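You operate a simulated robot arm through the tools that you are given. There is no shell and no other tool.

You are at the controls of a simulated robot arm. One attempt, no reset.

JOB
Clean the bronze block with the red rag, then grease its top.
Fine: use the grey brush and the yellow tin; put the rag and brush back and close the tin. A coat counts when it lies all over at full strength: go over it till it gets no stronger. What is to be rubbed or washed off counts as gone when no trace of it is left.

The check looks at the end state, three seconds after you hand in, the way a careful person would. Anything else that was tipped, shoved, dropped, spilled or broken makes it a failure.

ROBOT AND FRAMES
A 7-joint arm with a three-finger gripper, fixed in place. Base frame: the origin is on the floor under the middle of its stand, x ahead of it, y to its left, z up. Lengths are in m, angles in rad, forces in N, time in s.
It reaches about 0.977 m from its shoulder. Its first joint turns from -2.897 to 2.897 rad. Payload 2.69 kg.
The TCP is the grasp point between the finger pads, 0.029 m short of the fingertips. In the tool frame z runs along the fingers and y along their closing line. The gripper opens to 0.12 m; its body begins 0.078 m behind the TCP.
Orientation is told as [roll, pitch, yaw] about the base's x, y, z axes, in that order, counted from this pose: with the fingers straight down and closing along the base's y, the tool's x points along the base's -x, its y along +y and its z along -z.

CONTROLS
- The arm moves only by the tool arm_command. Its argument "commands" is a list of rows, each an object of numbers (a shift or turn left out is 0, a gripper value left out holds the last): "jaw": the closure, from 0 (fully open) to 1 (shut); "dx", "dy", "dz": the shift along the tool's x, y, z in m; "ax", "ay", "az": the turn, a rotation vector about the tool's x, y, z in rad. In form: [{"jaw": .., "dx": .., "dy": .., "dz": .., "ax": .., "ay": .., "az": ..}, ...]. A call has 1 to 20 rows; each row is the pose to reach, as a shift and turn from the pose commanded when the call began, along the tool's axes at that moment. Rows are played at 5 a second. More than 0.05 m and 0.15 rad between two rows, or a gripper value outside its range, and nothing of the call is played. A pose out of reach is approached as far as the arm can. The call stops where the force on the tool passes 90 N (or 10 N more than at its start, if that is more) or the arm is blocked; 0.2 s more then pass. The fingers move at their own pace (about 0.1362 m/s each) and stop on an object; they squeeze with about 29 N. The grip force told is the motor's: it shows also when the fingers shut on nothing. Time passes only in rows, and 0.2 s behind the last, so rows that repeat a pose let the fingers close. It gives the time, the measured TCP pose, the force on the tool (base axes), the opening and the grip force at its end, in the units of the frame above (readings bear some noise), with the torque about the TCP (base axes, N m) and any sound that the robot's microphone picked up.
- Cameras (640 x 400 px; columns grow to the right, rows downward): "scene" is fixed at [0.052, -0.4981, 1.4718]; the picture's right is [0.63, -0.78, 0.00], its down [-0.38, -0.31, -0.87] and it looks along [0.67, 0.55, -0.49] (base axes); focal length 336 px, centre (320, 200). "wrist" rides on the gripper at [0.063, 0, -0.104] in the tool frame; the picture's right is [0.01, 1.00, 0.00], its down [-0.83, 0.00, -0.56] and it looks along [-0.56, 0.00, 0.83] (tool axes); focal length 275 px, centre (320, 200). There is no depth. A picture from a camera that has moved, and an enlarged one, comes with that camera's place and axes in the base frame and with its lens.
- snapshot(camera): a new picture of that camera. It takes no simulated time.
- move_column(by): moves the trunk up (or, below 0, down) by that many m; the arm rides with it, the base frame stays. It gives what a move gives, with no picture.
- enlarge(camera, box): a new picture of the part [left, top, right, bottom] of that camera's present view, enlarged. It takes no simulated time.
- finish_job(): hands the job in; it is judged then, once.

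Places have to be worked out from the pictures, the camera data and where the tool is seen. Open the gripper and draw the arm clear of the work before you hand the job in, unless the task says otherwise.

The tools are called after "Request:" as a command line: name --argument value ..., lists and objects as JSON in quotes. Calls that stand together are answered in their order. arm_command: Moves the arm, as the interface text tells. Its arguments: {"type":"object","properties":{"commands":{"type":"array"}},"required":["commands"]} The other tools are called the same way: move_column (by) moves the trunk up or down; snapshot (camera) takes a picture; enlarge (camera, box) takes an enlarged picture of a part of a camera's view; finish_job () hands the job in.

At the start:

```text
clock: 0.0
eef_pos: [0.5812, -0.0829, 1.2233]
orientation: [0.0, 0.001, -0.002]
ft_force: [-0.9, -0.6, 0.1]
wrist_torque: [-0.01, -0.01, 0.0]
width: 0.1198
grip_force: 0.0
trunk travel left (down, up): [-0.4, 0.186]
```

scene: 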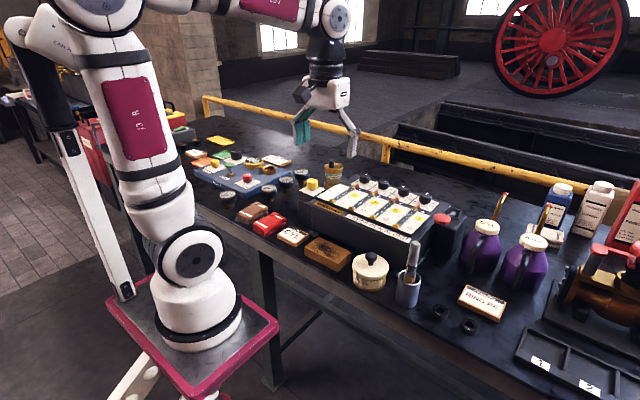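
wrist: 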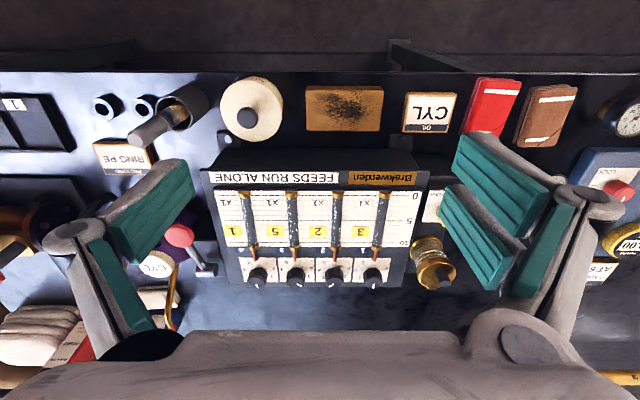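

I'll look closer at the bench before moving: the bronze block, the rag(s), the tin and the brush in its pot.

Request:
enlarge --camera "scene" --box '[220, 170, 520, 350]'

Request:
enlarge --camera "wrist" --box '[60, 60, 360, 240]'

Request:
enlarge --camera "wrist" --box '[340, 60, 640, 240]'

```text
2.13 times, centred on (370, 260) of scene
camera zoom: at [0.052, -0.4981, 1.4718], right [0.63, -0.78, 0.0], down [-0.38, -0.31, -0.87], along [0.67, 0.55, -0.49], focal length 717 px, centre (213, 72)
```

zoom: 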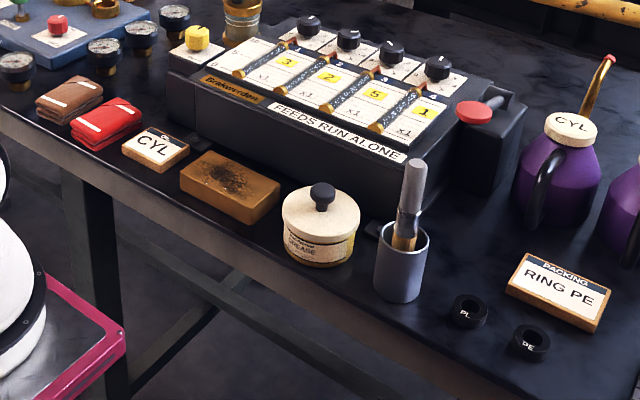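

```text
2.13 times, centred on (210, 150) of wrist
camera zoom: at [0.5176, -0.0825, 1.328], right [-0.01, 1.0, 0.0], down [0.83, 0.0, 0.56], along [0.56, 0.0, -0.83], focal length 587 px, centre (555, 307)
```

zoom: 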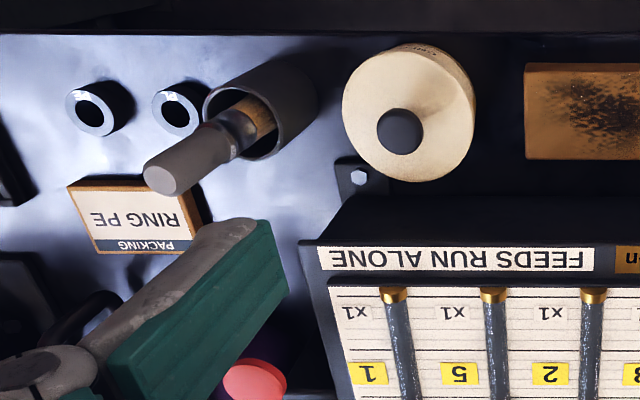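

```text
2.13 times, centred on (490, 150) of wrist
camera zoom: at [0.5176, -0.0825, 1.328], right [-0.01, 1.0, 0.0], down [0.83, 0.0, 0.56], along [0.56, 0.0, -0.83], focal length 587 px, centre (-43, 307)
```

zoom: 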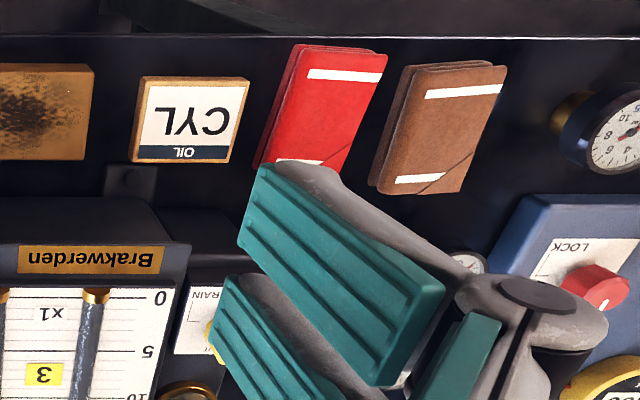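

The bronze block with dark soiling, red and brown rags, a GREASE tin with a knobbed lid and a brush in a pot stand along the near edge. I look closer at each, to check details and for look-alikes.

Request:
enlarge --camera "scene" --box '[330, 235, 450, 310]'

Request:
enlarge --camera "scene" --box '[220, 190, 360, 278]'

Request:
enlarge --camera "scene" --box '[440, 170, 640, 400]'

Request:
enlarge --camera "scene" --box '[160, 90, 350, 220]'

```text
5.33 times, centred on (390, 272) of scene
camera zoom: at [0.052, -0.4981, 1.4718], right [0.63, -0.78, 0.0], down [-0.38, -0.31, -0.87], along [0.67, 0.55, -0.49], focal length 1793 px, centre (-53, -187)
```

zoom: 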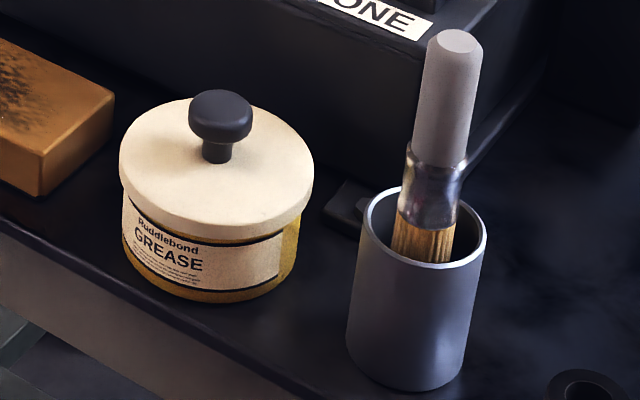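

```text
4.55 times, centred on (290, 234) of scene
camera zoom: at [0.052, -0.4981, 1.4718], right [0.63, -0.78, 0.0], down [-0.38, -0.31, -0.87], along [0.67, 0.55, -0.49], focal length 1528 px, centre (456, 46)
```

zoom: 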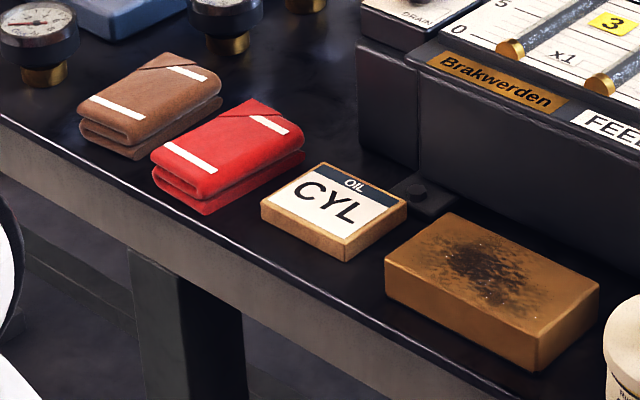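

```text
1.74 times, centred on (540, 285) of scene
camera zoom: at [0.052, -0.4981, 1.4718], right [0.63, -0.78, 0.0], down [-0.38, -0.31, -0.87], along [0.67, 0.55, -0.49], focal length 585 px, centre (-63, 52)
```

zoom: 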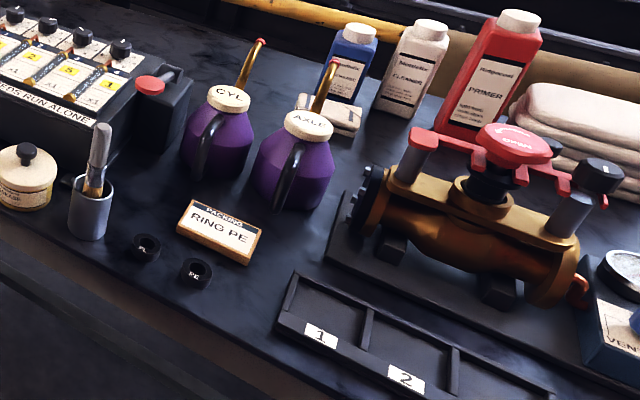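

```text
3.08 times, centred on (255, 155) of scene
camera zoom: at [0.052, -0.4981, 1.4718], right [0.63, -0.78, 0.0], down [-0.38, -0.31, -0.87], along [0.67, 0.55, -0.49], focal length 1034 px, centre (520, 338)
```

zoom: 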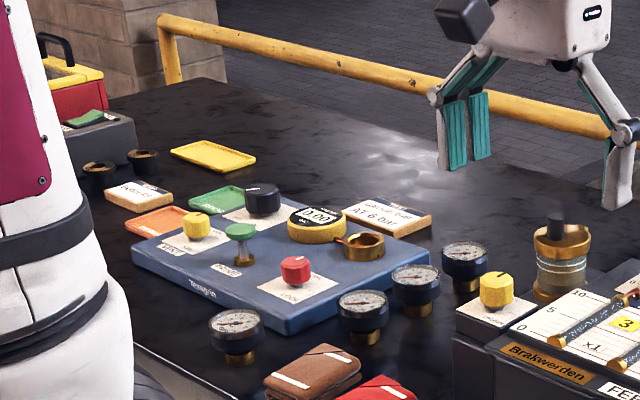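

I estimate the block's top at about x 0.61–0.68, y −0.105–0.025, z ≈0.865, with the tin and brush further to −y. I move the wrist camera back and towards −y at the same height to get a better view of the tin and brush.

Request:
arm_command --commands '[{"dx": 0.02, "dy": -0.02}, {"dx": 0.04, "dy": -0.04}, {"dx": 0.07, "dy": -0.07}, {"dx": 0.1, "dy": -0.1}, {"dx": 0.12, "dy": -0.13}, {"dx": 0.13, "dy": -0.15}, {"dx": 0.13, "dy": -0.15}]'

Request:
snapshot --camera "wrist"

Request:
snapshot --camera "scene"

```text
clock: 1.6
eef_pos: [0.451, -0.2347, 1.2238]
orientation: [-0.002, 0.0, 0.001]
ft_force: [0.1, 0.3, 1.4]
wrist_torque: [0.01, -0.01, -0.01]
width: 0.12
grip_force: 0.0
trunk travel left (down, up): [-0.4, 0.186]
```

```text
taken
camera wrist: at [0.387, -0.2341, 1.3286], right [-0.01, 1.0, 0.0], down [0.83, 0.0, 0.56], along [0.56, 0.0, -0.83], focal length 275 px, centre (320, 200)
```

wrist: 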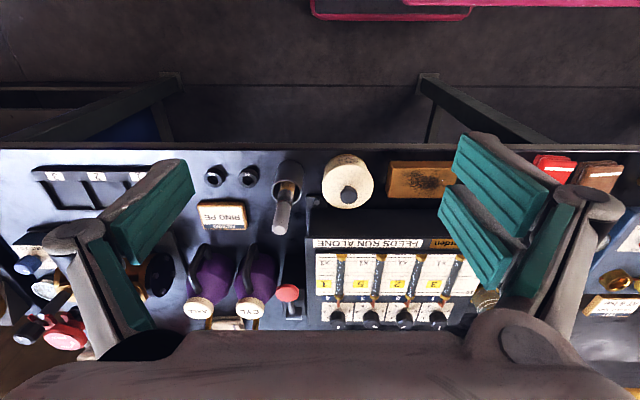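

```text
taken
```

scene: 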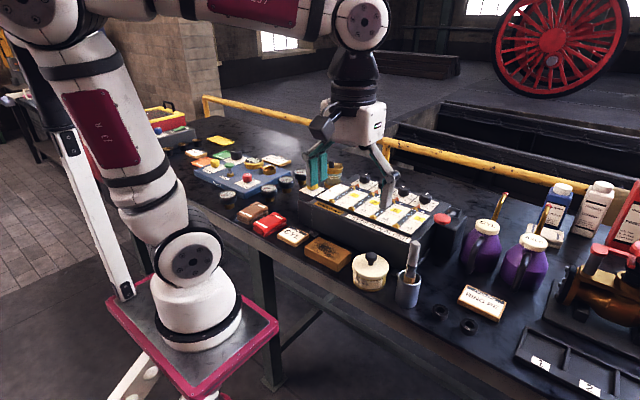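

The move tracks well. I enlarge the area with tin, brush and block in this view for triangulation.

Request:
enlarge --camera "wrist" --box '[180, 130, 480, 260]'

Request:
enlarge --camera "wrist" --box '[260, 140, 380, 240]'

```text
2.13 times, centred on (330, 195) of wrist
camera zoom: at [0.387, -0.2341, 1.3286], right [-0.01, 1.0, 0.0], down [0.83, 0.0, 0.56], along [0.56, 0.0, -0.83], focal length 587 px, centre (299, 211)
```

zoom: 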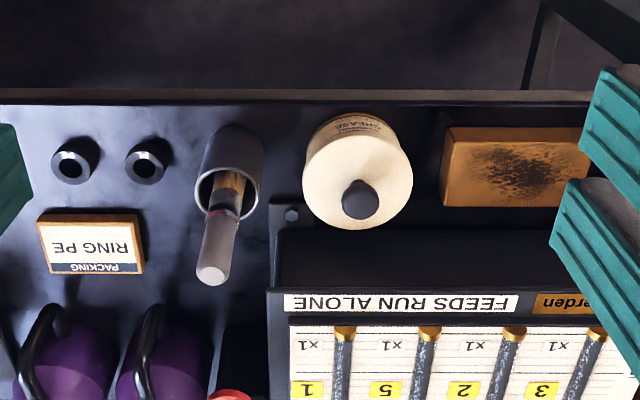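

```text
4.00 times, centred on (320, 190) of wrist
camera zoom: at [0.387, -0.2341, 1.3286], right [-0.01, 1.0, 0.0], down [0.83, 0.0, 0.56], along [0.56, 0.0, -0.83], focal length 1101 px, centre (320, 240)
```

zoom: 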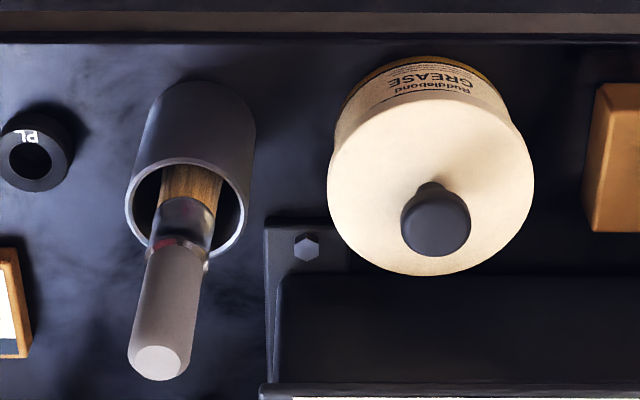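

Triangulation of the knob agrees well in both views: (0.638, −0.185, 0.942). Now I lower the wrist and go over to the block, for a closer, more central view of it.

Request:
arm_command --commands '[{"dx": -0.01, "dy": 0.03, "dz": 0.02}, {"dx": -0.02, "dy": 0.06, "dz": 0.04}, {"dx": -0.03, "dy": 0.09, "dz": 0.07}, {"dx": -0.04, "dy": 0.12, "dz": 0.1}, {"dx": -0.04, "dy": 0.15, "dz": 0.12}, {"dx": -0.04, "dy": 0.18, "dz": 0.14}, {"dx": -0.04, "dy": 0.19, "dz": 0.14}, {"dx": -0.04, "dy": 0.19, "dz": 0.14}]'

Request:
snapshot --camera "wrist"

Request:
enlarge --camera "wrist" --box '[220, 130, 420, 255]'

```text
clock: 3.4
eef_pos: [0.4922, -0.0411, 1.0852]
orientation: [0.0, 0.001, 0.001]
ft_force: [0.6, -0.4, 0.4]
wrist_torque: [0.02, 0.01, 0.03]
width: 0.1197
grip_force: 0.0
trunk travel left (down, up): [-0.4, 0.186]
```

```text
taken
camera wrist: at [0.429, -0.0418, 1.1891], right [-0.01, 1.0, 0.0], down [0.83, 0.0, 0.56], along [0.56, 0.0, -0.83], focal length 275 px, centre (320, 200)
```

wrist: 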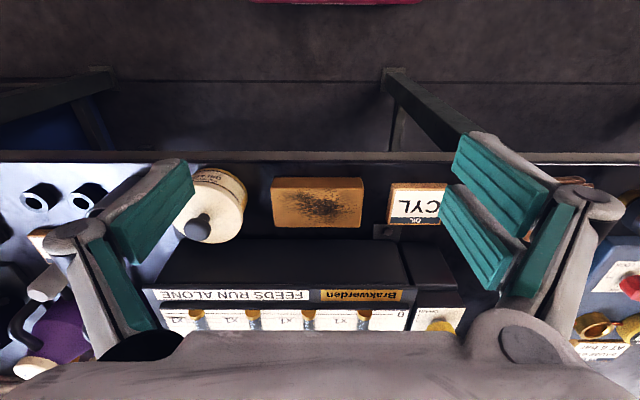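

```text
3.20 times, centred on (320, 192) of wrist
camera zoom: at [0.429, -0.0418, 1.1891], right [-0.01, 1.0, 0.0], down [0.83, 0.0, 0.56], along [0.56, 0.0, -0.83], focal length 881 px, centre (320, 224)
```

zoom: 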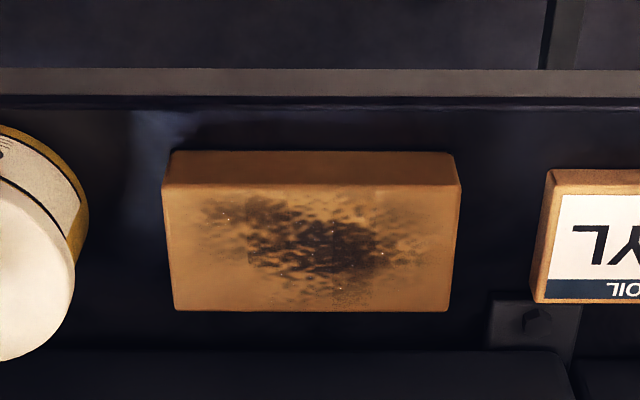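

From this view I get the table at z≈0.865 and the block's top at z≈0.894, spanning x 0.611–0.673, y −0.105–0.015, with soiling on the top face only as far as I see. Next I move over to look at the rags.

Request:
arm_command --commands '[{"dy": 0.03}, {"dy": 0.06}, {"dy": 0.1}, {"dy": 0.14}, {"dy": 0.18}, {"dy": 0.21}, {"dy": 0.225}, {"dy": 0.225}]'

Request:
snapshot --camera "wrist"

Request:
enlarge --camera "wrist" --box '[220, 130, 420, 255]'

```text
clock: 5.2
eef_pos: [0.4899, 0.1828, 1.0832]
orientation: [0.0, -0.002, 0.0]
ft_force: [0.5, -0.6, 0.1]
wrist_torque: [0.04, -0.05, -0.04]
width: 0.1199
grip_force: 0.0
trunk travel left (down, up): [-0.4, 0.186]
```

```text
taken
camera wrist: at [0.4275, 0.1829, 1.1873], right [-0.01, 1.0, 0.0], down [0.83, 0.0, 0.56], along [0.56, 0.0, -0.83], focal length 275 px, centre (320, 200)
```

wrist: 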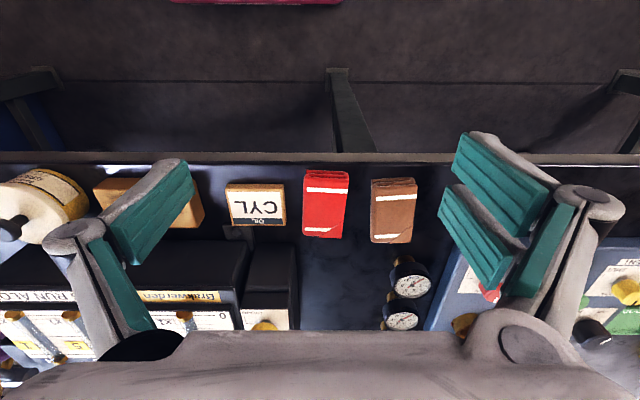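

```text
3.20 times, centred on (320, 192) of wrist
camera zoom: at [0.4275, 0.1829, 1.1873], right [-0.01, 1.0, 0.0], down [0.83, 0.0, 0.56], along [0.56, 0.0, -0.83], focal length 881 px, centre (320, 224)
```

zoom: 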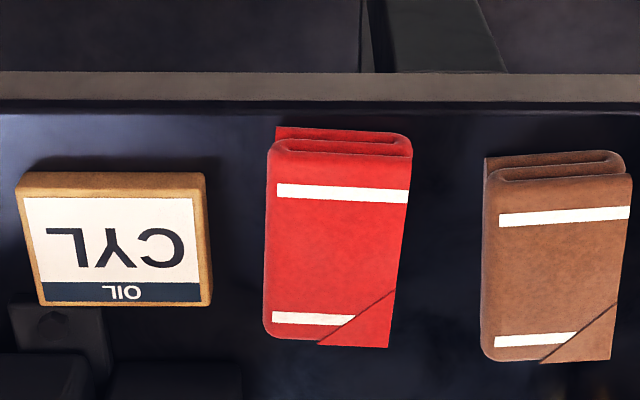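

The red rag lies at about (0.645, 0.19), turned about −0.075 rad, roughly 0.055 wide by 0.095 long, close to the CYL box. I check the gripper's finger thickness in the scene view before choosing how to grip.

Request:
snapshot --camera "scene"

Request:
enlarge --camera "scene" --box '[150, 90, 330, 250]'

```text
taken
```

scene: 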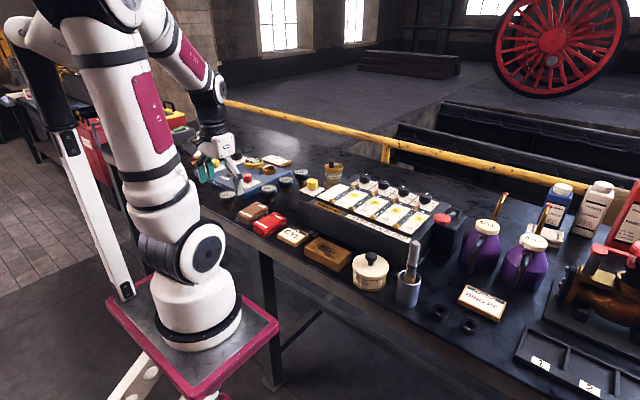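

```text
2.50 times, centred on (240, 170) of scene
camera zoom: at [0.052, -0.4981, 1.4718], right [0.63, -0.78, 0.0], down [-0.38, -0.31, -0.87], along [0.67, 0.55, -0.49], focal length 840 px, centre (520, 275)
```

zoom: 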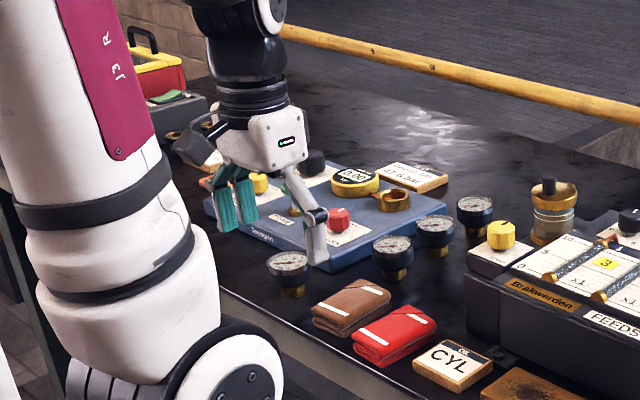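

I enlarge the finger regions in the wrist view to judge the finger geometry.

Request:
enlarge --camera "wrist" --box '[30, 120, 230, 370]'

Request:
enlarge --camera "wrist" --box '[420, 110, 640, 370]'

```text
1.60 times, centred on (130, 245) of wrist
camera zoom: at [0.4275, 0.1829, 1.1873], right [-0.01, 1.0, 0.0], down [0.83, 0.0, 0.56], along [0.56, 0.0, -0.83], focal length 440 px, centre (624, 128)
```

zoom: 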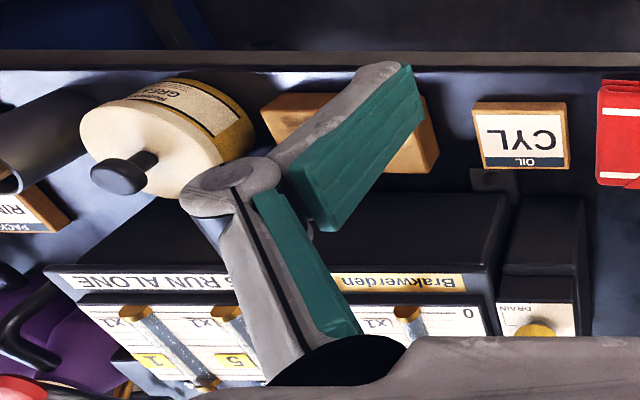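

```text
1.54 times, centred on (530, 240) of wrist
camera zoom: at [0.4275, 0.1829, 1.1873], right [-0.01, 1.0, 0.0], down [0.83, 0.0, 0.56], along [0.56, 0.0, -0.83], focal length 424 px, centre (-3, 138)
```

zoom: 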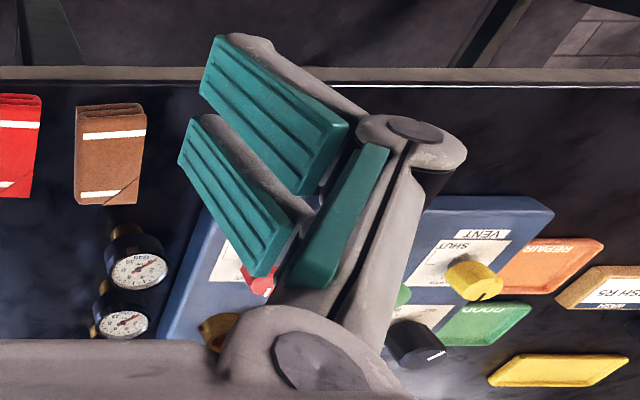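

The fingers are about 16 mm thick at the tip, so the gaps beside the rag are tight; I'll grip the rag lengthwise (about 0.095 of the 0.12 opening), where both ends are free. I turn the gripper about −94° in yaw while moving above the rag, staying high.

Request:
arm_command --commands '[{"dx": -0.013, "az": 0.137}, {"dx": -0.026, "az": 0.274}, {"dx": -0.039, "az": 0.411}, {"dx": -0.052, "az": 0.548}, {"dx": -0.065, "az": 0.685}, {"dx": -0.078, "az": 0.822}, {"dx": -0.091, "dy": 0.002, "az": 0.959}, {"dx": -0.104, "dy": 0.004, "az": 1.096}, {"dx": -0.117, "dy": 0.005, "az": 1.233}, {"dx": -0.13, "dy": 0.006, "az": 1.37}, {"dx": -0.143, "dy": 0.007, "az": 1.507}, {"dx": -0.154, "dy": 0.0074, "az": 1.646}, {"dx": -0.154, "dy": 0.0074, "az": 1.646}]'

Request:
snapshot --camera "wrist"

Request:
snapshot --camera "scene"

```text
clock: 8.0
eef_pos: [0.6438, 0.1896, 1.0824]
orientation: [0.0, 0.0, -1.647]
ft_force: [-0.4, -0.2, 0.6]
wrist_torque: [0.0, -0.03, -0.03]
width: 0.1202
grip_force: 0.1
trunk travel left (down, up): [-0.4, 0.186]
```

```text
taken
camera wrist: at [0.6485, 0.2538, 1.187], right [1.0, -0.07, 0.0], down [-0.06, -0.83, 0.56], along [-0.04, -0.55, -0.83], focal length 275 px, centre (320, 200)
```

wrist: 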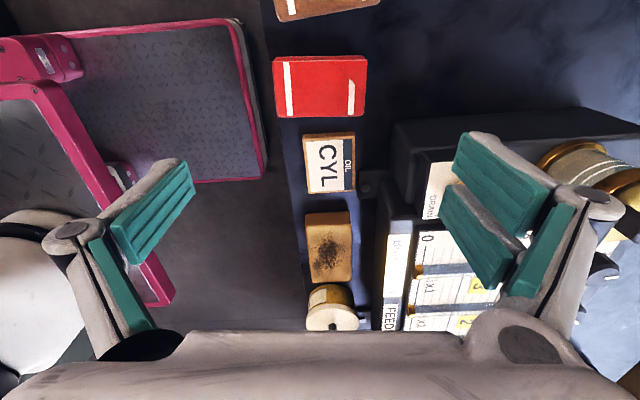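

```text
taken
```

scene: 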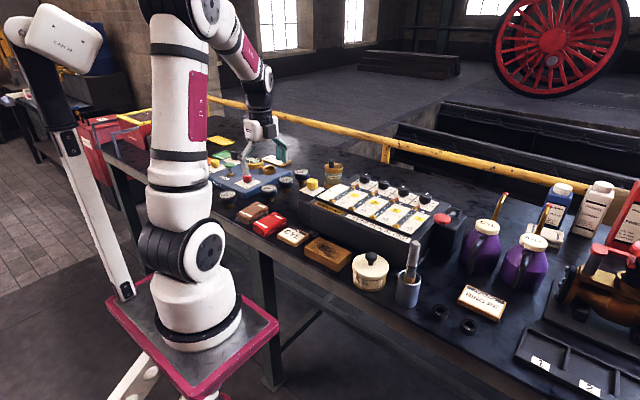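

The gripper is centred over the red rag (rag spans cols 274–367 around the centre col 320). I descend partway and check alignment.

Request:
arm_command --commands '[{"dz": 0.03}, {"dz": 0.06}, {"dz": 0.09}, {"dz": 0.11}, {"dz": 0.12}, {"dz": 0.12}]'

Request:
snapshot --camera "wrist"

Request:
enlarge --camera "scene" --box '[200, 120, 340, 250]'

```text
clock: 9.4
eef_pos: [0.6425, 0.1882, 0.964]
orientation: [-0.001, 0.001, -1.645]
ft_force: [-0.1, -0.5, 0.0]
wrist_torque: [0.0, 0.03, -0.01]
width: 0.1199
grip_force: 0.0
trunk travel left (down, up): [-0.4, 0.186]
```

```text
taken
camera wrist: at [0.6477, 0.2529, 1.0679], right [1.0, -0.07, 0.0], down [-0.06, -0.83, 0.56], along [-0.04, -0.55, -0.83], focal length 275 px, centre (320, 200)
```

wrist: 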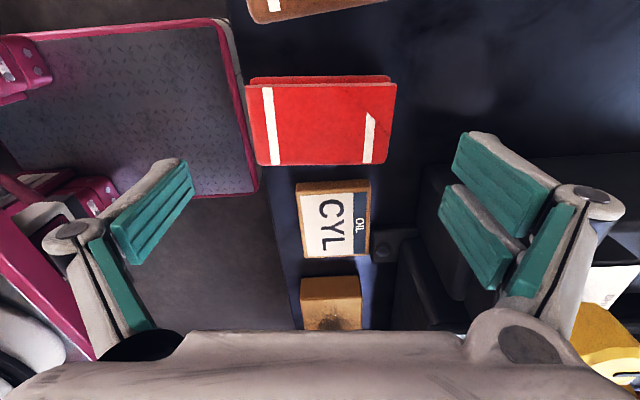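

```text
3.08 times, centred on (270, 185) of scene
camera zoom: at [0.052, -0.4981, 1.4718], right [0.63, -0.78, 0.0], down [-0.38, -0.31, -0.87], along [0.67, 0.55, -0.49], focal length 1034 px, centre (474, 246)
```

zoom: 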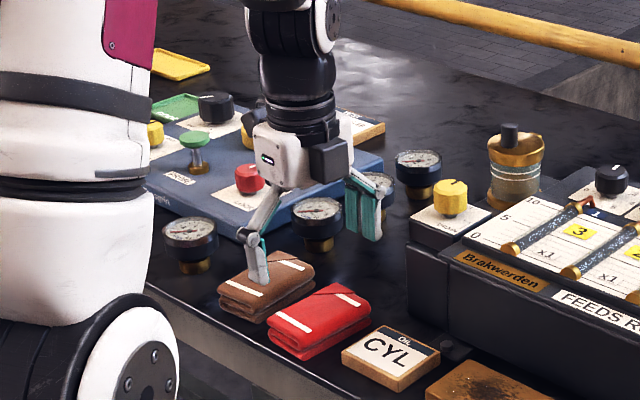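

Alignment is good (rag about 2 mm further in +x). The open fingertips appear only ~1 cm below the TCP, so I descend in stages, now to TCP z≈0.91.

Request:
arm_command --commands '[{"dy": 0.002, "dz": 0.015}, {"dy": 0.002, "dz": 0.03}, {"dy": 0.002, "dz": 0.042}, {"dy": 0.002, "dz": 0.052}, {"dy": 0.002, "dz": 0.052}]'

Request:
snapshot --camera "wrist"

Request:
enlarge --camera "scene" --box '[220, 170, 320, 250]'

```text
clock: 10.6
eef_pos: [0.6467, 0.1893, 0.9109]
orientation: [0.001, 0.0, -1.646]
ft_force: [0.2, 0.0, -0.1]
wrist_torque: [0.04, -0.04, 0.01]
width: 0.1201
grip_force: 0.0
trunk travel left (down, up): [-0.4, 0.186]
```

```text
taken
camera wrist: at [0.6517, 0.2527, 1.0159], right [1.0, -0.07, 0.0], down [-0.06, -0.83, 0.56], along [-0.04, -0.55, -0.83], focal length 275 px, centre (320, 200)
```

wrist: 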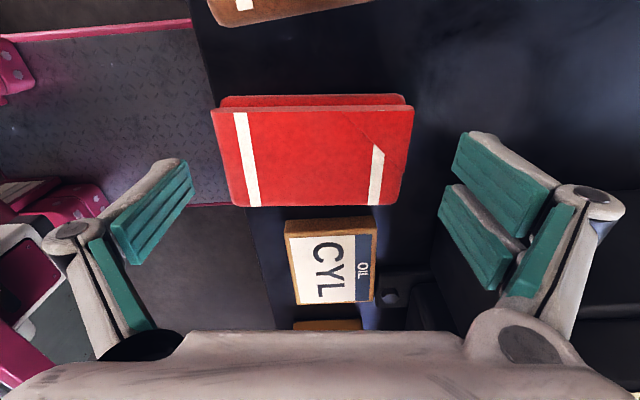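

```text
5.00 times, centred on (270, 210) of scene
camera zoom: at [0.052, -0.4981, 1.4718], right [0.63, -0.78, 0.0], down [-0.38, -0.31, -0.87], along [0.67, 0.55, -0.49], focal length 1681 px, centre (570, 150)
```

zoom: 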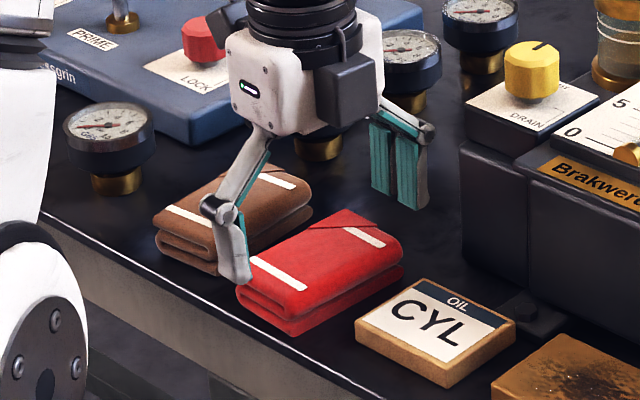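

Fingertips straddle the rag with the centre ~3 mm off; I correct that and descend slowly to TCP z≈0.888, watching the force.

Request:
arm_command --commands '[{"dy": -0.003, "dz": 0.006}, {"dy": -0.003, "dz": 0.012}, {"dy": -0.003, "dz": 0.018}, {"dy": -0.003, "dz": 0.023}, {"dy": -0.003, "dz": 0.023}]'

Request:
snapshot --camera "wrist"

Request:
enlarge --camera "scene" --box '[220, 170, 320, 250]'

```text
clock: 11.8
eef_pos: [0.643, 0.1898, 0.8884]
orientation: [-0.001, 0.001, -1.646]
ft_force: [-0.4, 0.4, -0.6]
wrist_torque: [0.0, -0.01, 0.0]
width: 0.12
grip_force: 0.1
trunk travel left (down, up): [-0.4, 0.186]
```

```text
taken
camera wrist: at [0.6477, 0.2528, 0.9933], right [1.0, -0.07, 0.0], down [-0.06, -0.83, 0.56], along [-0.04, -0.55, -0.83], focal length 275 px, centre (320, 200)
```

wrist: 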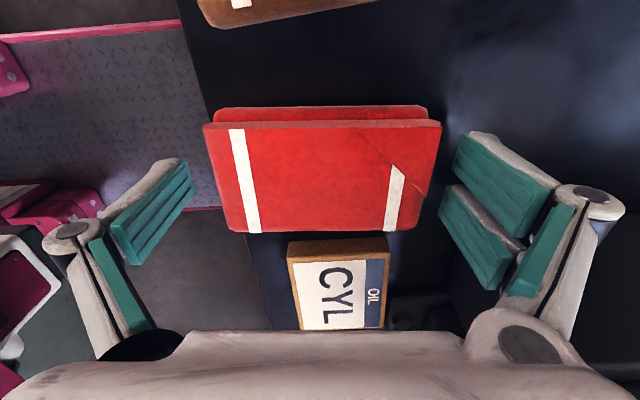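

```text
5.00 times, centred on (270, 210) of scene
camera zoom: at [0.052, -0.4981, 1.4718], right [0.63, -0.78, 0.0], down [-0.38, -0.31, -0.87], along [0.67, 0.55, -0.49], focal length 1681 px, centre (570, 150)
```

zoom: 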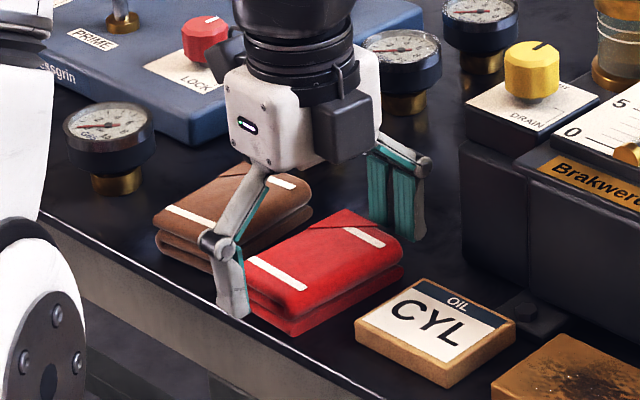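

Fingertips are ~10 mm below the TCP and about 12 mm above the table, either side of the rag. I close the gripper on the rag.

Request:
arm_command --commands '[{"jaw": 0.15}, {"jaw": 0.3}, {"jaw": 1.0}, {"jaw": 1.0}, {"jaw": 1.0}]'

Request:
snapshot --camera "wrist"

Request:
enlarge --camera "scene" --box '[220, 170, 320, 250]'

```text
clock: 13.0
eef_pos: [0.6432, 0.1895, 0.8892]
orientation: [0.0, 0.0, -1.646]
ft_force: [1.0, -0.7, 6.7]
wrist_torque: [-0.02, 0.3, 0.01]
width: 0.0945
grip_force: 29.3
trunk travel left (down, up): [-0.4, 0.186]
```

```text
taken
camera wrist: at [0.6477, 0.2528, 0.9937], right [1.0, -0.07, 0.0], down [-0.06, -0.83, 0.56], along [-0.04, -0.55, -0.83], focal length 275 px, centre (320, 200)
```

wrist: 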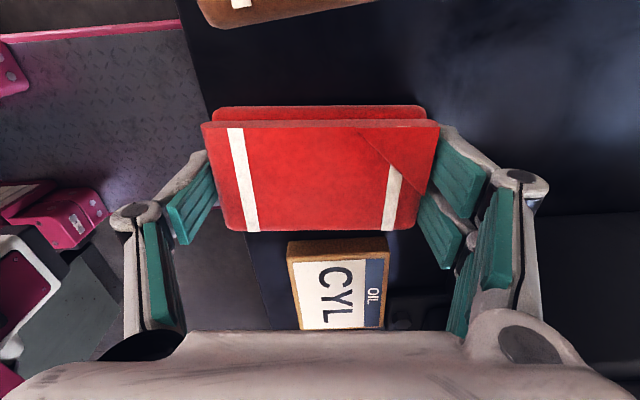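

```text
5.00 times, centred on (270, 210) of scene
camera zoom: at [0.052, -0.4981, 1.4718], right [0.63, -0.78, 0.0], down [-0.38, -0.31, -0.87], along [0.67, 0.55, -0.49], focal length 1681 px, centre (570, 150)
```

zoom: 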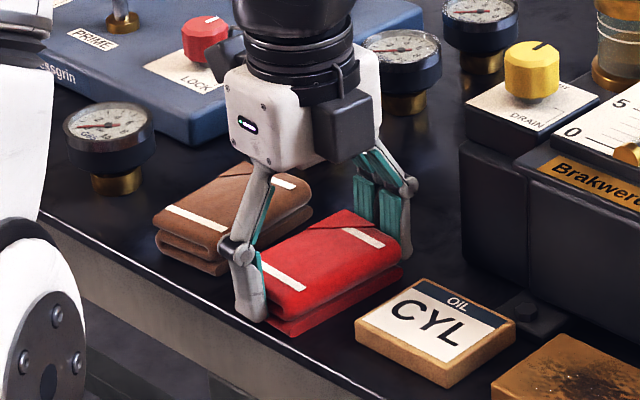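

The rag is gripped (width 0.0945, 29 N). I lift straight up by 12 cm and check that it comes along alone.

Request:
arm_command --commands '[{"dz": -0.01}, {"dz": -0.02}, {"dz": -0.04}, {"dz": -0.07}, {"dz": -0.1}, {"dz": -0.12}, {"dz": -0.12}]'

Request:
snapshot --camera "wrist"

Request:
snapshot --camera "scene"

```text
clock: 14.6
eef_pos: [0.643, 0.1904, 1.0091]
orientation: [0.001, 0.001, -1.647]
ft_force: [-0.8, -0.2, -0.8]
wrist_torque: [0.04, 0.02, 0.02]
width: 0.0942
grip_force: 28.9
trunk travel left (down, up): [-0.4, 0.186]
```

```text
taken
camera wrist: at [0.6483, 0.2538, 1.114], right [1.0, -0.07, 0.0], down [-0.06, -0.83, 0.56], along [-0.04, -0.55, -0.83], focal length 275 px, centre (320, 200)
```

wrist: 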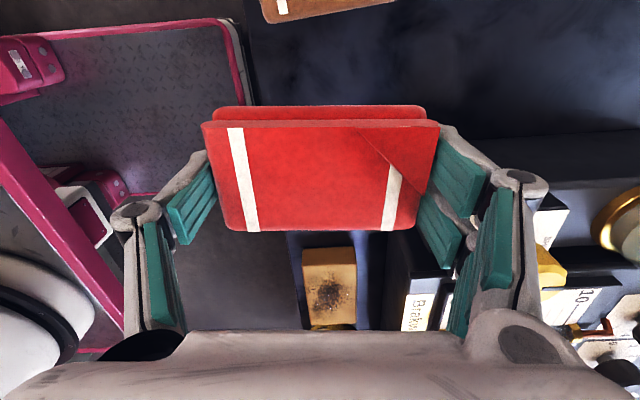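

```text
taken
```

scene: 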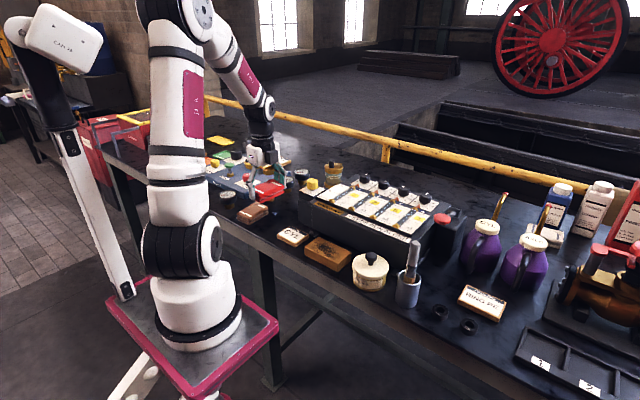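

The rag came up cleanly, nothing else moved. I raise a bit more (the feeds box front reaches z≈0.97) and move over the block while turning back to yaw 0, so the rag's long side lies along y.

Request:
arm_command --commands '[{"dz": -0.03}, {"dz": -0.06}, {"dz": -0.06, "dx": -0.02, "dy": 0.001, "az": -0.137}, {"dz": -0.06, "dx": -0.04, "dy": 0.003, "az": -0.274}, {"dz": -0.06, "dx": -0.06, "dy": 0.004, "az": -0.411}, {"dz": -0.06, "dx": -0.08, "dy": 0.006, "az": -0.548}, {"dz": -0.06, "dx": -0.1, "dy": 0.007, "az": -0.685}, {"dz": -0.06, "dx": -0.12, "dy": 0.0085, "az": -0.822}, {"dz": -0.06, "dx": -0.14, "dy": 0.01, "az": -0.959}, {"dz": -0.06, "dx": -0.16, "dy": 0.0115, "az": -1.096}, {"dz": -0.06, "dx": -0.18, "dy": 0.013, "az": -1.233}, {"dz": -0.06, "dx": -0.2, "dy": 0.0145, "az": -1.37}, {"dz": -0.06, "dx": -0.217, "dy": 0.0155, "az": -1.507}, {"dz": -0.06, "dx": -0.2329, "dy": 0.0165, "az": -1.646}, {"dz": -0.06, "dx": -0.2329, "dy": 0.0165, "az": -1.646}]'

Request:
snapshot --camera "wrist"

Request:
snapshot --camera "scene"

```text
clock: 17.8
eef_pos: [0.6413, -0.0439, 1.0674]
orientation: [-0.002, 0.0, 0.003]
ft_force: [0.0, 0.4, -1.0]
wrist_torque: [0.01, -0.01, -0.01]
width: 0.0941
grip_force: 28.1
trunk travel left (down, up): [-0.4, 0.186]
```

```text
taken
camera wrist: at [0.5794, -0.0433, 1.1729], right [-0.01, 1.0, 0.0], down [0.83, 0.01, 0.56], along [0.56, 0.0, -0.83], focal length 275 px, centre (320, 200)
```

wrist: 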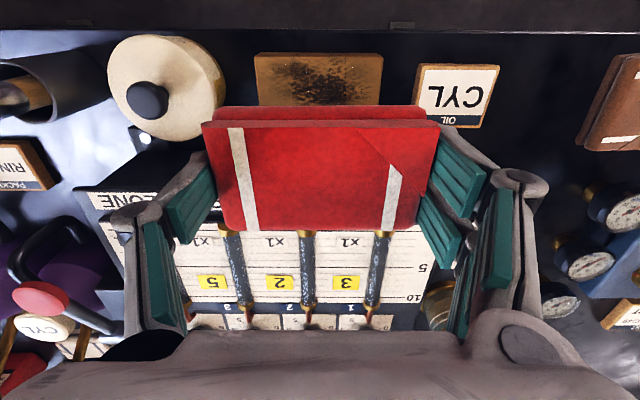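

```text
taken
```

scene: 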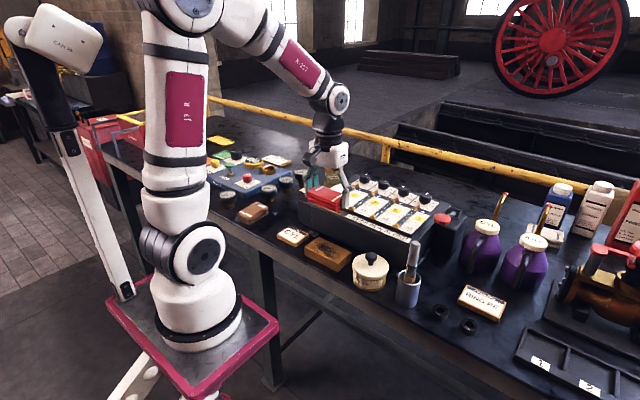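

The rag hangs centred over the block at yaw 0. I lower to TCP z≈0.93, where the rag's underside should be about 1 cm above the block's top.

Request:
arm_command --commands '[{"dz": 0.03}, {"dz": 0.06}, {"dz": 0.09}, {"dz": 0.12}, {"dz": 0.137}, {"dz": 0.137}]'

Request:
snapshot --camera "wrist"

Request:
enlarge --camera "scene" --box '[270, 180, 430, 300]'

```text
clock: 19.2
eef_pos: [0.6427, -0.0433, 0.9312]
orientation: [0.0, -0.001, 0.001]
ft_force: [0.1, -0.4, -1.3]
wrist_torque: [0.0, 0.01, -0.01]
width: 0.0944
grip_force: 28.7
trunk travel left (down, up): [-0.4, 0.186]
```

```text
taken
camera wrist: at [0.5796, -0.0434, 1.0359], right [-0.01, 1.0, 0.0], down [0.83, 0.0, 0.56], along [0.56, 0.0, -0.83], focal length 275 px, centre (320, 200)
```

wrist: 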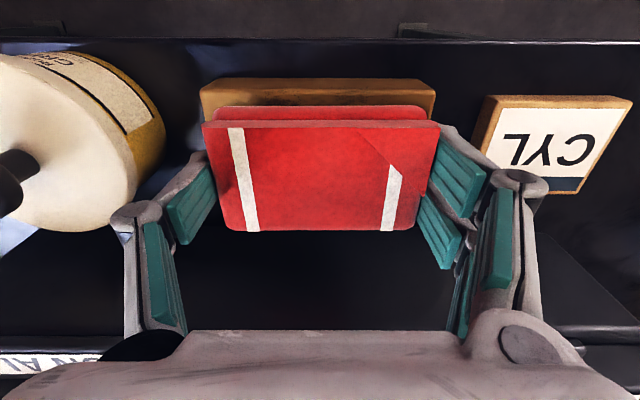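

```text
3.33 times, centred on (350, 240) of scene
camera zoom: at [0.052, -0.4981, 1.4718], right [0.63, -0.78, 0.0], down [-0.38, -0.31, -0.87], along [0.67, 0.55, -0.49], focal length 1121 px, centre (220, 67)
```

zoom: 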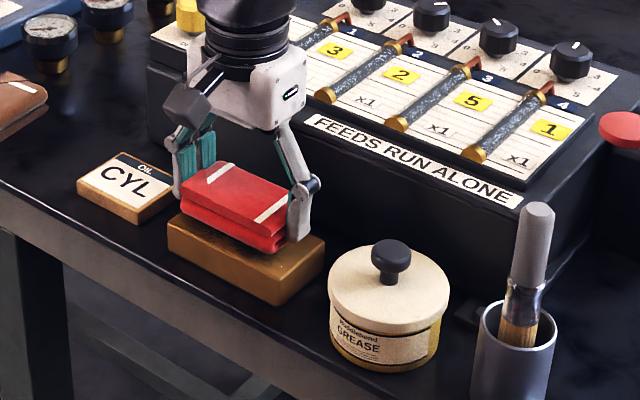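

The rag hovers about 1 cm over the block, well clear of tin and box. I lower by 11 mm in small steps and read the force.

Request:
arm_command --commands '[{"dz": 0.003}, {"dz": 0.006}, {"dz": 0.009}, {"dz": 0.011}, {"dz": 0.011}]'

```text
clock: 20.4
eef_pos: [0.6431, -0.0433, 0.9197]
orientation: [-0.001, -0.002, -0.001]
ft_force: [-0.6, 1.4, 13.7]
wrist_torque: [0.13, 0.03, 0.07]
width: 0.0945
grip_force: 29.1
trunk travel left (down, up): [-0.4, 0.186]
```

Contact with the block at TCP z≈0.919 with ~14 N. Now I rub the rag back and forth in y with small x offsets to cover the whole top.

Request:
arm_command --commands '[{"dy": 0.008}, {"dy": 0.016}, {"dy": 0.006, "dx": 0.004}, {"dy": -0.006, "dx": 0.006}, {"dy": -0.016, "dx": 0.008}, {"dy": -0.006, "dx": 0.01}, {"dy": 0.006, "dx": 0.011}, {"dy": 0.016, "dx": 0.012}, {"dy": 0.006, "dx": 0.008}, {"dy": -0.006, "dx": 0.004}, {"dy": -0.016, "dx": 0.0}, {"dy": -0.006, "dx": -0.004}, {"dy": 0.006, "dx": -0.008}, {"dy": 0.016, "dx": -0.012}, {"dy": 0.006, "dx": -0.012}, {"dy": -0.006, "dx": -0.012}, {"dy": -0.016, "dx": -0.012}, {"dy": -0.008, "dx": -0.006}, {"dy": 0, "dx": 0}, {"dy": 0, "dx": 0}]'

Request:
snapshot --camera "wrist"

Request:
enlarge --camera "scene" --box '[270, 180, 430, 300]'

```text
clock: 24.6
eef_pos: [0.6421, -0.0433, 0.9205]
orientation: [-0.001, -0.001, 0.0]
ft_force: [2.6, -4.2, 11.7]
wrist_torque: [0.18, 0.0, -0.02]
width: 0.0944
grip_force: 29.1
trunk travel left (down, up): [-0.4, 0.186]
```

```text
taken
camera wrist: at [0.5798, -0.0431, 1.0253], right [-0.01, 1.0, 0.0], down [0.83, 0.0, 0.56], along [0.56, 0.0, -0.83], focal length 275 px, centre (320, 200)
```

wrist: 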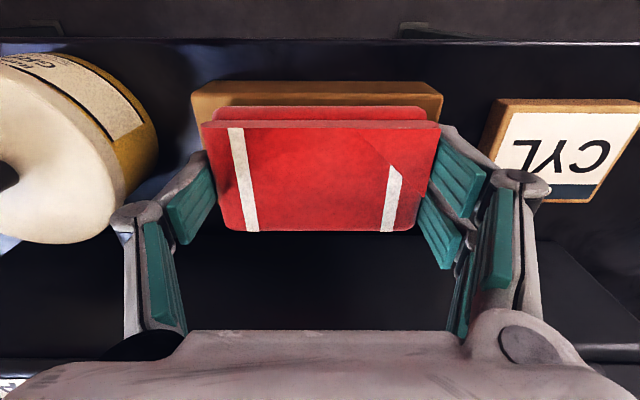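

```text
3.33 times, centred on (350, 240) of scene
camera zoom: at [0.052, -0.4981, 1.4718], right [0.63, -0.78, 0.0], down [-0.38, -0.31, -0.87], along [0.67, 0.55, -0.49], focal length 1121 px, centre (220, 67)
```

zoom: 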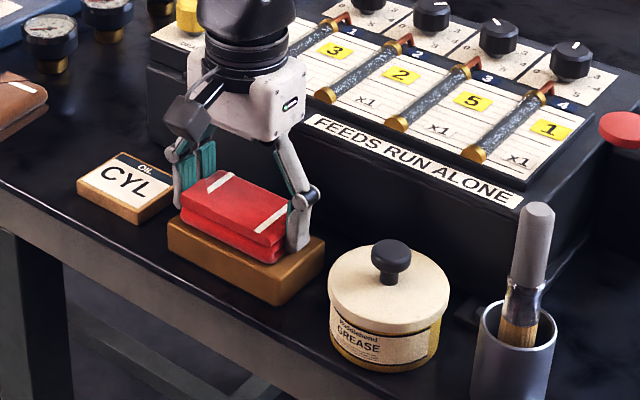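

The rubbing went smoothly at 12–14 N and the block stayed put. I lift the rag to see the block's top from the scene camera.

Request:
arm_command --commands '[{"dz": -0.01}, {"dz": -0.03}, {"dz": -0.06}, {"dz": -0.09}, {"dz": -0.12}, {"dz": -0.14}, {"dz": -0.14}]'

Request:
enlarge --camera "scene" --box '[290, 225, 370, 285]'

Request:
enlarge --camera "wrist" --box '[230, 30, 430, 155]'

```text
clock: 26.2
eef_pos: [0.6415, -0.0445, 1.0621]
orientation: [0.0, 0.002, 0.0]
ft_force: [-0.9, -0.6, -0.5]
wrist_torque: [-0.02, -0.01, 0.02]
width: 0.0941
grip_force: 28.2
trunk travel left (down, up): [-0.4, 0.186]
```

```text
6.67 times, centred on (330, 255) of scene
camera zoom: at [0.052, -0.4981, 1.4718], right [0.63, -0.78, 0.0], down [-0.38, -0.31, -0.87], along [0.67, 0.55, -0.49], focal length 2241 px, centre (253, -167)
```

zoom: 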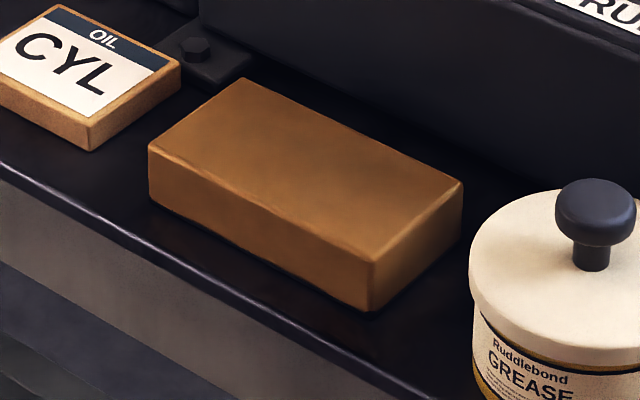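

```text
3.20 times, centred on (330, 92) of wrist
camera zoom: at [0.579, -0.0436, 1.1665], right [-0.01, 1.0, 0.0], down [0.83, 0.0, 0.56], along [0.56, 0.0, -0.83], focal length 881 px, centre (288, 544)
```

zoom: 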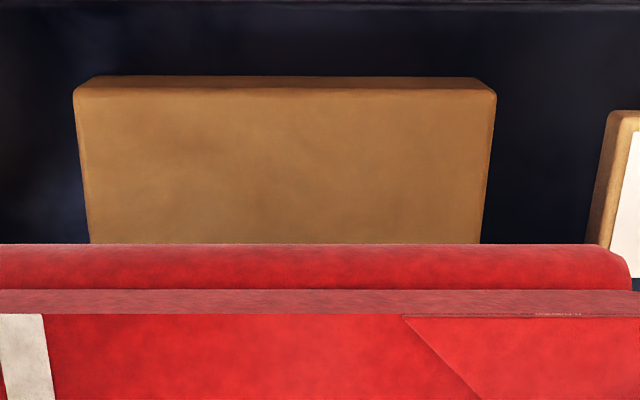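

The soiling looks gone, but I see a faint darker tone in the middle, so I go back down and rub two more rounds to be sure no trace is left.

Request:
arm_command --commands '[{"dz": 0.04}, {"dz": 0.08}, {"dz": 0.11}, {"dz": 0.13}, {"dz": 0.136}, {"dz": 0.14}, {"dz": 0.14}]'

Request:
arm_command --commands '[{"dy": 0.01}, {"dy": 0.018}, {"dy": 0.006, "dx": 0.004}, {"dy": -0.006, "dx": 0.006}, {"dy": -0.018, "dx": 0.008}, {"dy": -0.006, "dx": 0.01}, {"dy": 0.006, "dx": 0.011}, {"dy": 0.018, "dx": 0.012}, {"dy": 0.006, "dx": 0.008}, {"dy": -0.006, "dx": 0.004}, {"dy": -0.018, "dx": 0.0}, {"dy": -0.006, "dx": -0.004}, {"dy": 0.006, "dx": -0.008}, {"dy": 0.018, "dx": -0.012}, {"dy": 0.006, "dx": -0.012}, {"dy": -0.006, "dx": -0.012}, {"dy": -0.018, "dx": -0.012}, {"dy": -0.008, "dx": -0.006}, {"dy": 0, "dx": 0}, {"dy": 0, "dx": 0}]'

Request:
arm_command --commands '[{"dy": 0.005, "dx": 0.01}, {"dy": 0.01, "dx": 0.0}, {"dy": 0.015, "dx": -0.01}, {"dy": 0.018, "dx": 0.0}, {"dy": 0.018, "dx": 0.01}, {"dy": 0.01, "dx": 0.0}, {"dy": 0.005, "dx": -0.01}, {"dy": 0.0, "dx": 0.0}, {"dy": -0.005, "dx": 0.01}, {"dy": -0.01, "dx": 0.0}, {"dy": -0.015, "dx": -0.01}, {"dy": -0.018, "dx": 0.0}, {"dy": -0.018, "dx": 0.01}, {"dy": -0.01, "dx": 0.0}, {"dy": -0.005, "dx": -0.01}, {"dy": 0.0, "dx": 0.0}, {"dy": 0.0, "dx": 0.0}]'

Request:
arm_command --commands '[{"dz": -0.01}, {"dz": -0.03}, {"dz": -0.06}, {"dz": -0.09}, {"dz": -0.12}, {"dz": -0.14}, {"dz": -0.14}]'

Request:
enlarge --camera "scene" --box '[290, 225, 370, 285]'

Request:
enlarge --camera "wrist" --box '[230, 30, 430, 155]'

```text
clock: 27.8
eef_pos: [0.6424, -0.0443, 0.9207]
orientation: [0.002, -0.001, 0.0]
ft_force: [-0.9, 0.2, 9.3]
wrist_torque: [0.11, 0.04, 0.02]
width: 0.094
grip_force: 28.7
trunk travel left (down, up): [-0.4, 0.186]
```

```text
clock: 32.0
eef_pos: [0.6419, -0.0444, 0.9216]
orientation: [0.001, 0.0, -0.001]
ft_force: [-0.4, -0.7, 0.5]
wrist_torque: [0.06, 0.0, 0.0]
width: 0.0942
grip_force: 29.6
trunk travel left (down, up): [-0.4, 0.186]
```

```text
clock: 35.6
eef_pos: [0.6422, -0.0436, 0.9201]
orientation: [-0.002, 0.0, 0.001]
ft_force: [0.8, -0.4, -0.3]
wrist_torque: [0.03, 0.02, 0.02]
width: 0.0943
grip_force: 28.4
trunk travel left (down, up): [-0.4, 0.186]
```

```text
clock: 37.2
eef_pos: [0.6411, -0.0438, 1.0617]
orientation: [0.001, -0.001, -0.001]
ft_force: [-0.2, 0.4, -0.4]
wrist_torque: [0.03, 0.0, 0.01]
width: 0.0942
grip_force: 29.1
trunk travel left (down, up): [-0.4, 0.186]
```

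```text
6.67 times, centred on (330, 255) of scene
camera zoom: at [0.052, -0.4981, 1.4718], right [0.63, -0.78, 0.0], down [-0.38, -0.31, -0.87], along [0.67, 0.55, -0.49], focal length 2241 px, centre (253, -167)
```

zoom: 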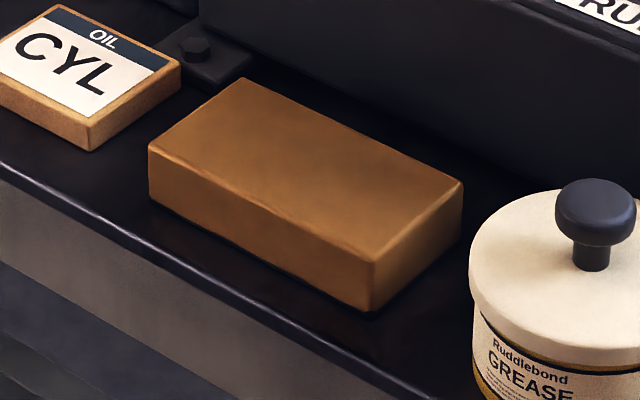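

```text
3.20 times, centred on (330, 92) of wrist
camera zoom: at [0.5786, -0.0434, 1.1662], right [-0.01, 1.0, 0.0], down [0.83, 0.0, 0.56], along [0.56, 0.0, -0.83], focal length 881 px, centre (288, 544)
```

zoom: 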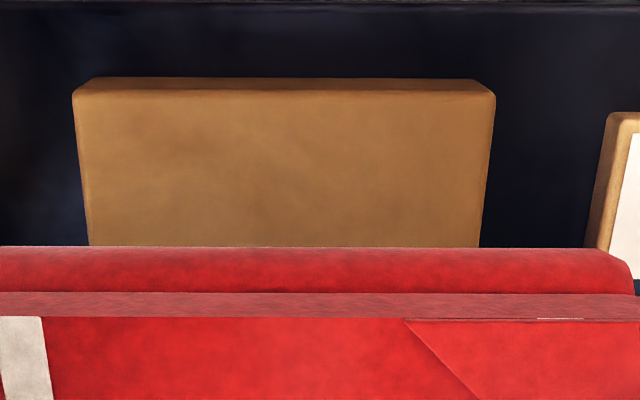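

The force faded during the last round, so the rag slid up slightly in the grip. I move the rag aside (+y) to see the block without the gripper's shadow before deciding on another pass.

Request:
arm_command --commands '[{"dy": 0.03}, {"dy": 0.07}, {"dy": 0.11}, {"dy": 0.15}, {"dy": 0.17}, {"dy": 0.17}]'

Request:
enlarge --camera "scene" --box '[295, 230, 360, 275]'

Request:
snapshot --camera "wrist"

```text
clock: 38.6
eef_pos: [0.6423, 0.1271, 1.0611]
orientation: [-0.001, 0.0, 0.003]
ft_force: [-0.6, -0.3, -0.9]
wrist_torque: [0.01, 0.04, 0.02]
width: 0.094
grip_force: 28.5
trunk travel left (down, up): [-0.4, 0.186]
```

```text
8.89 times, centred on (328, 252) of scene
camera zoom: at [0.052, -0.4981, 1.4718], right [0.63, -0.78, 0.0], down [-0.38, -0.31, -0.87], along [0.67, 0.55, -0.49], focal length 2988 px, centre (253, -267)
```

zoom: 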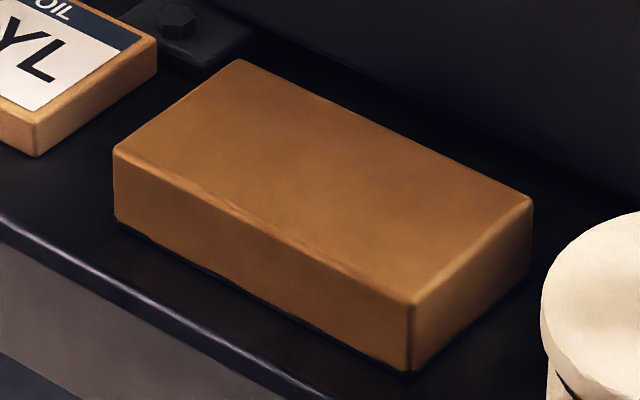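

```text
taken
camera wrist: at [0.5802, 0.1267, 1.1652], right [-0.01, 1.0, 0.0], down [0.83, 0.0, 0.56], along [0.56, 0.0, -0.83], focal length 275 px, centre (320, 200)
```

wrist: 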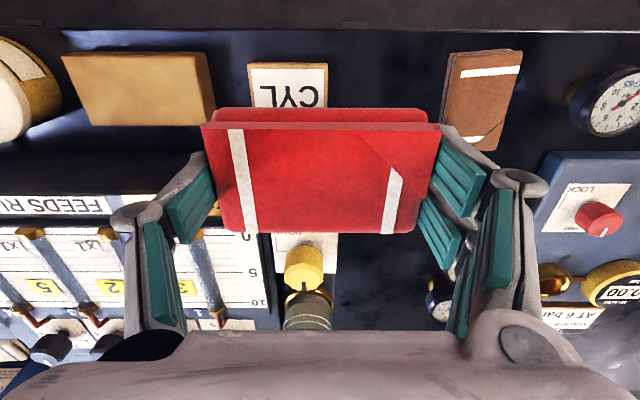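

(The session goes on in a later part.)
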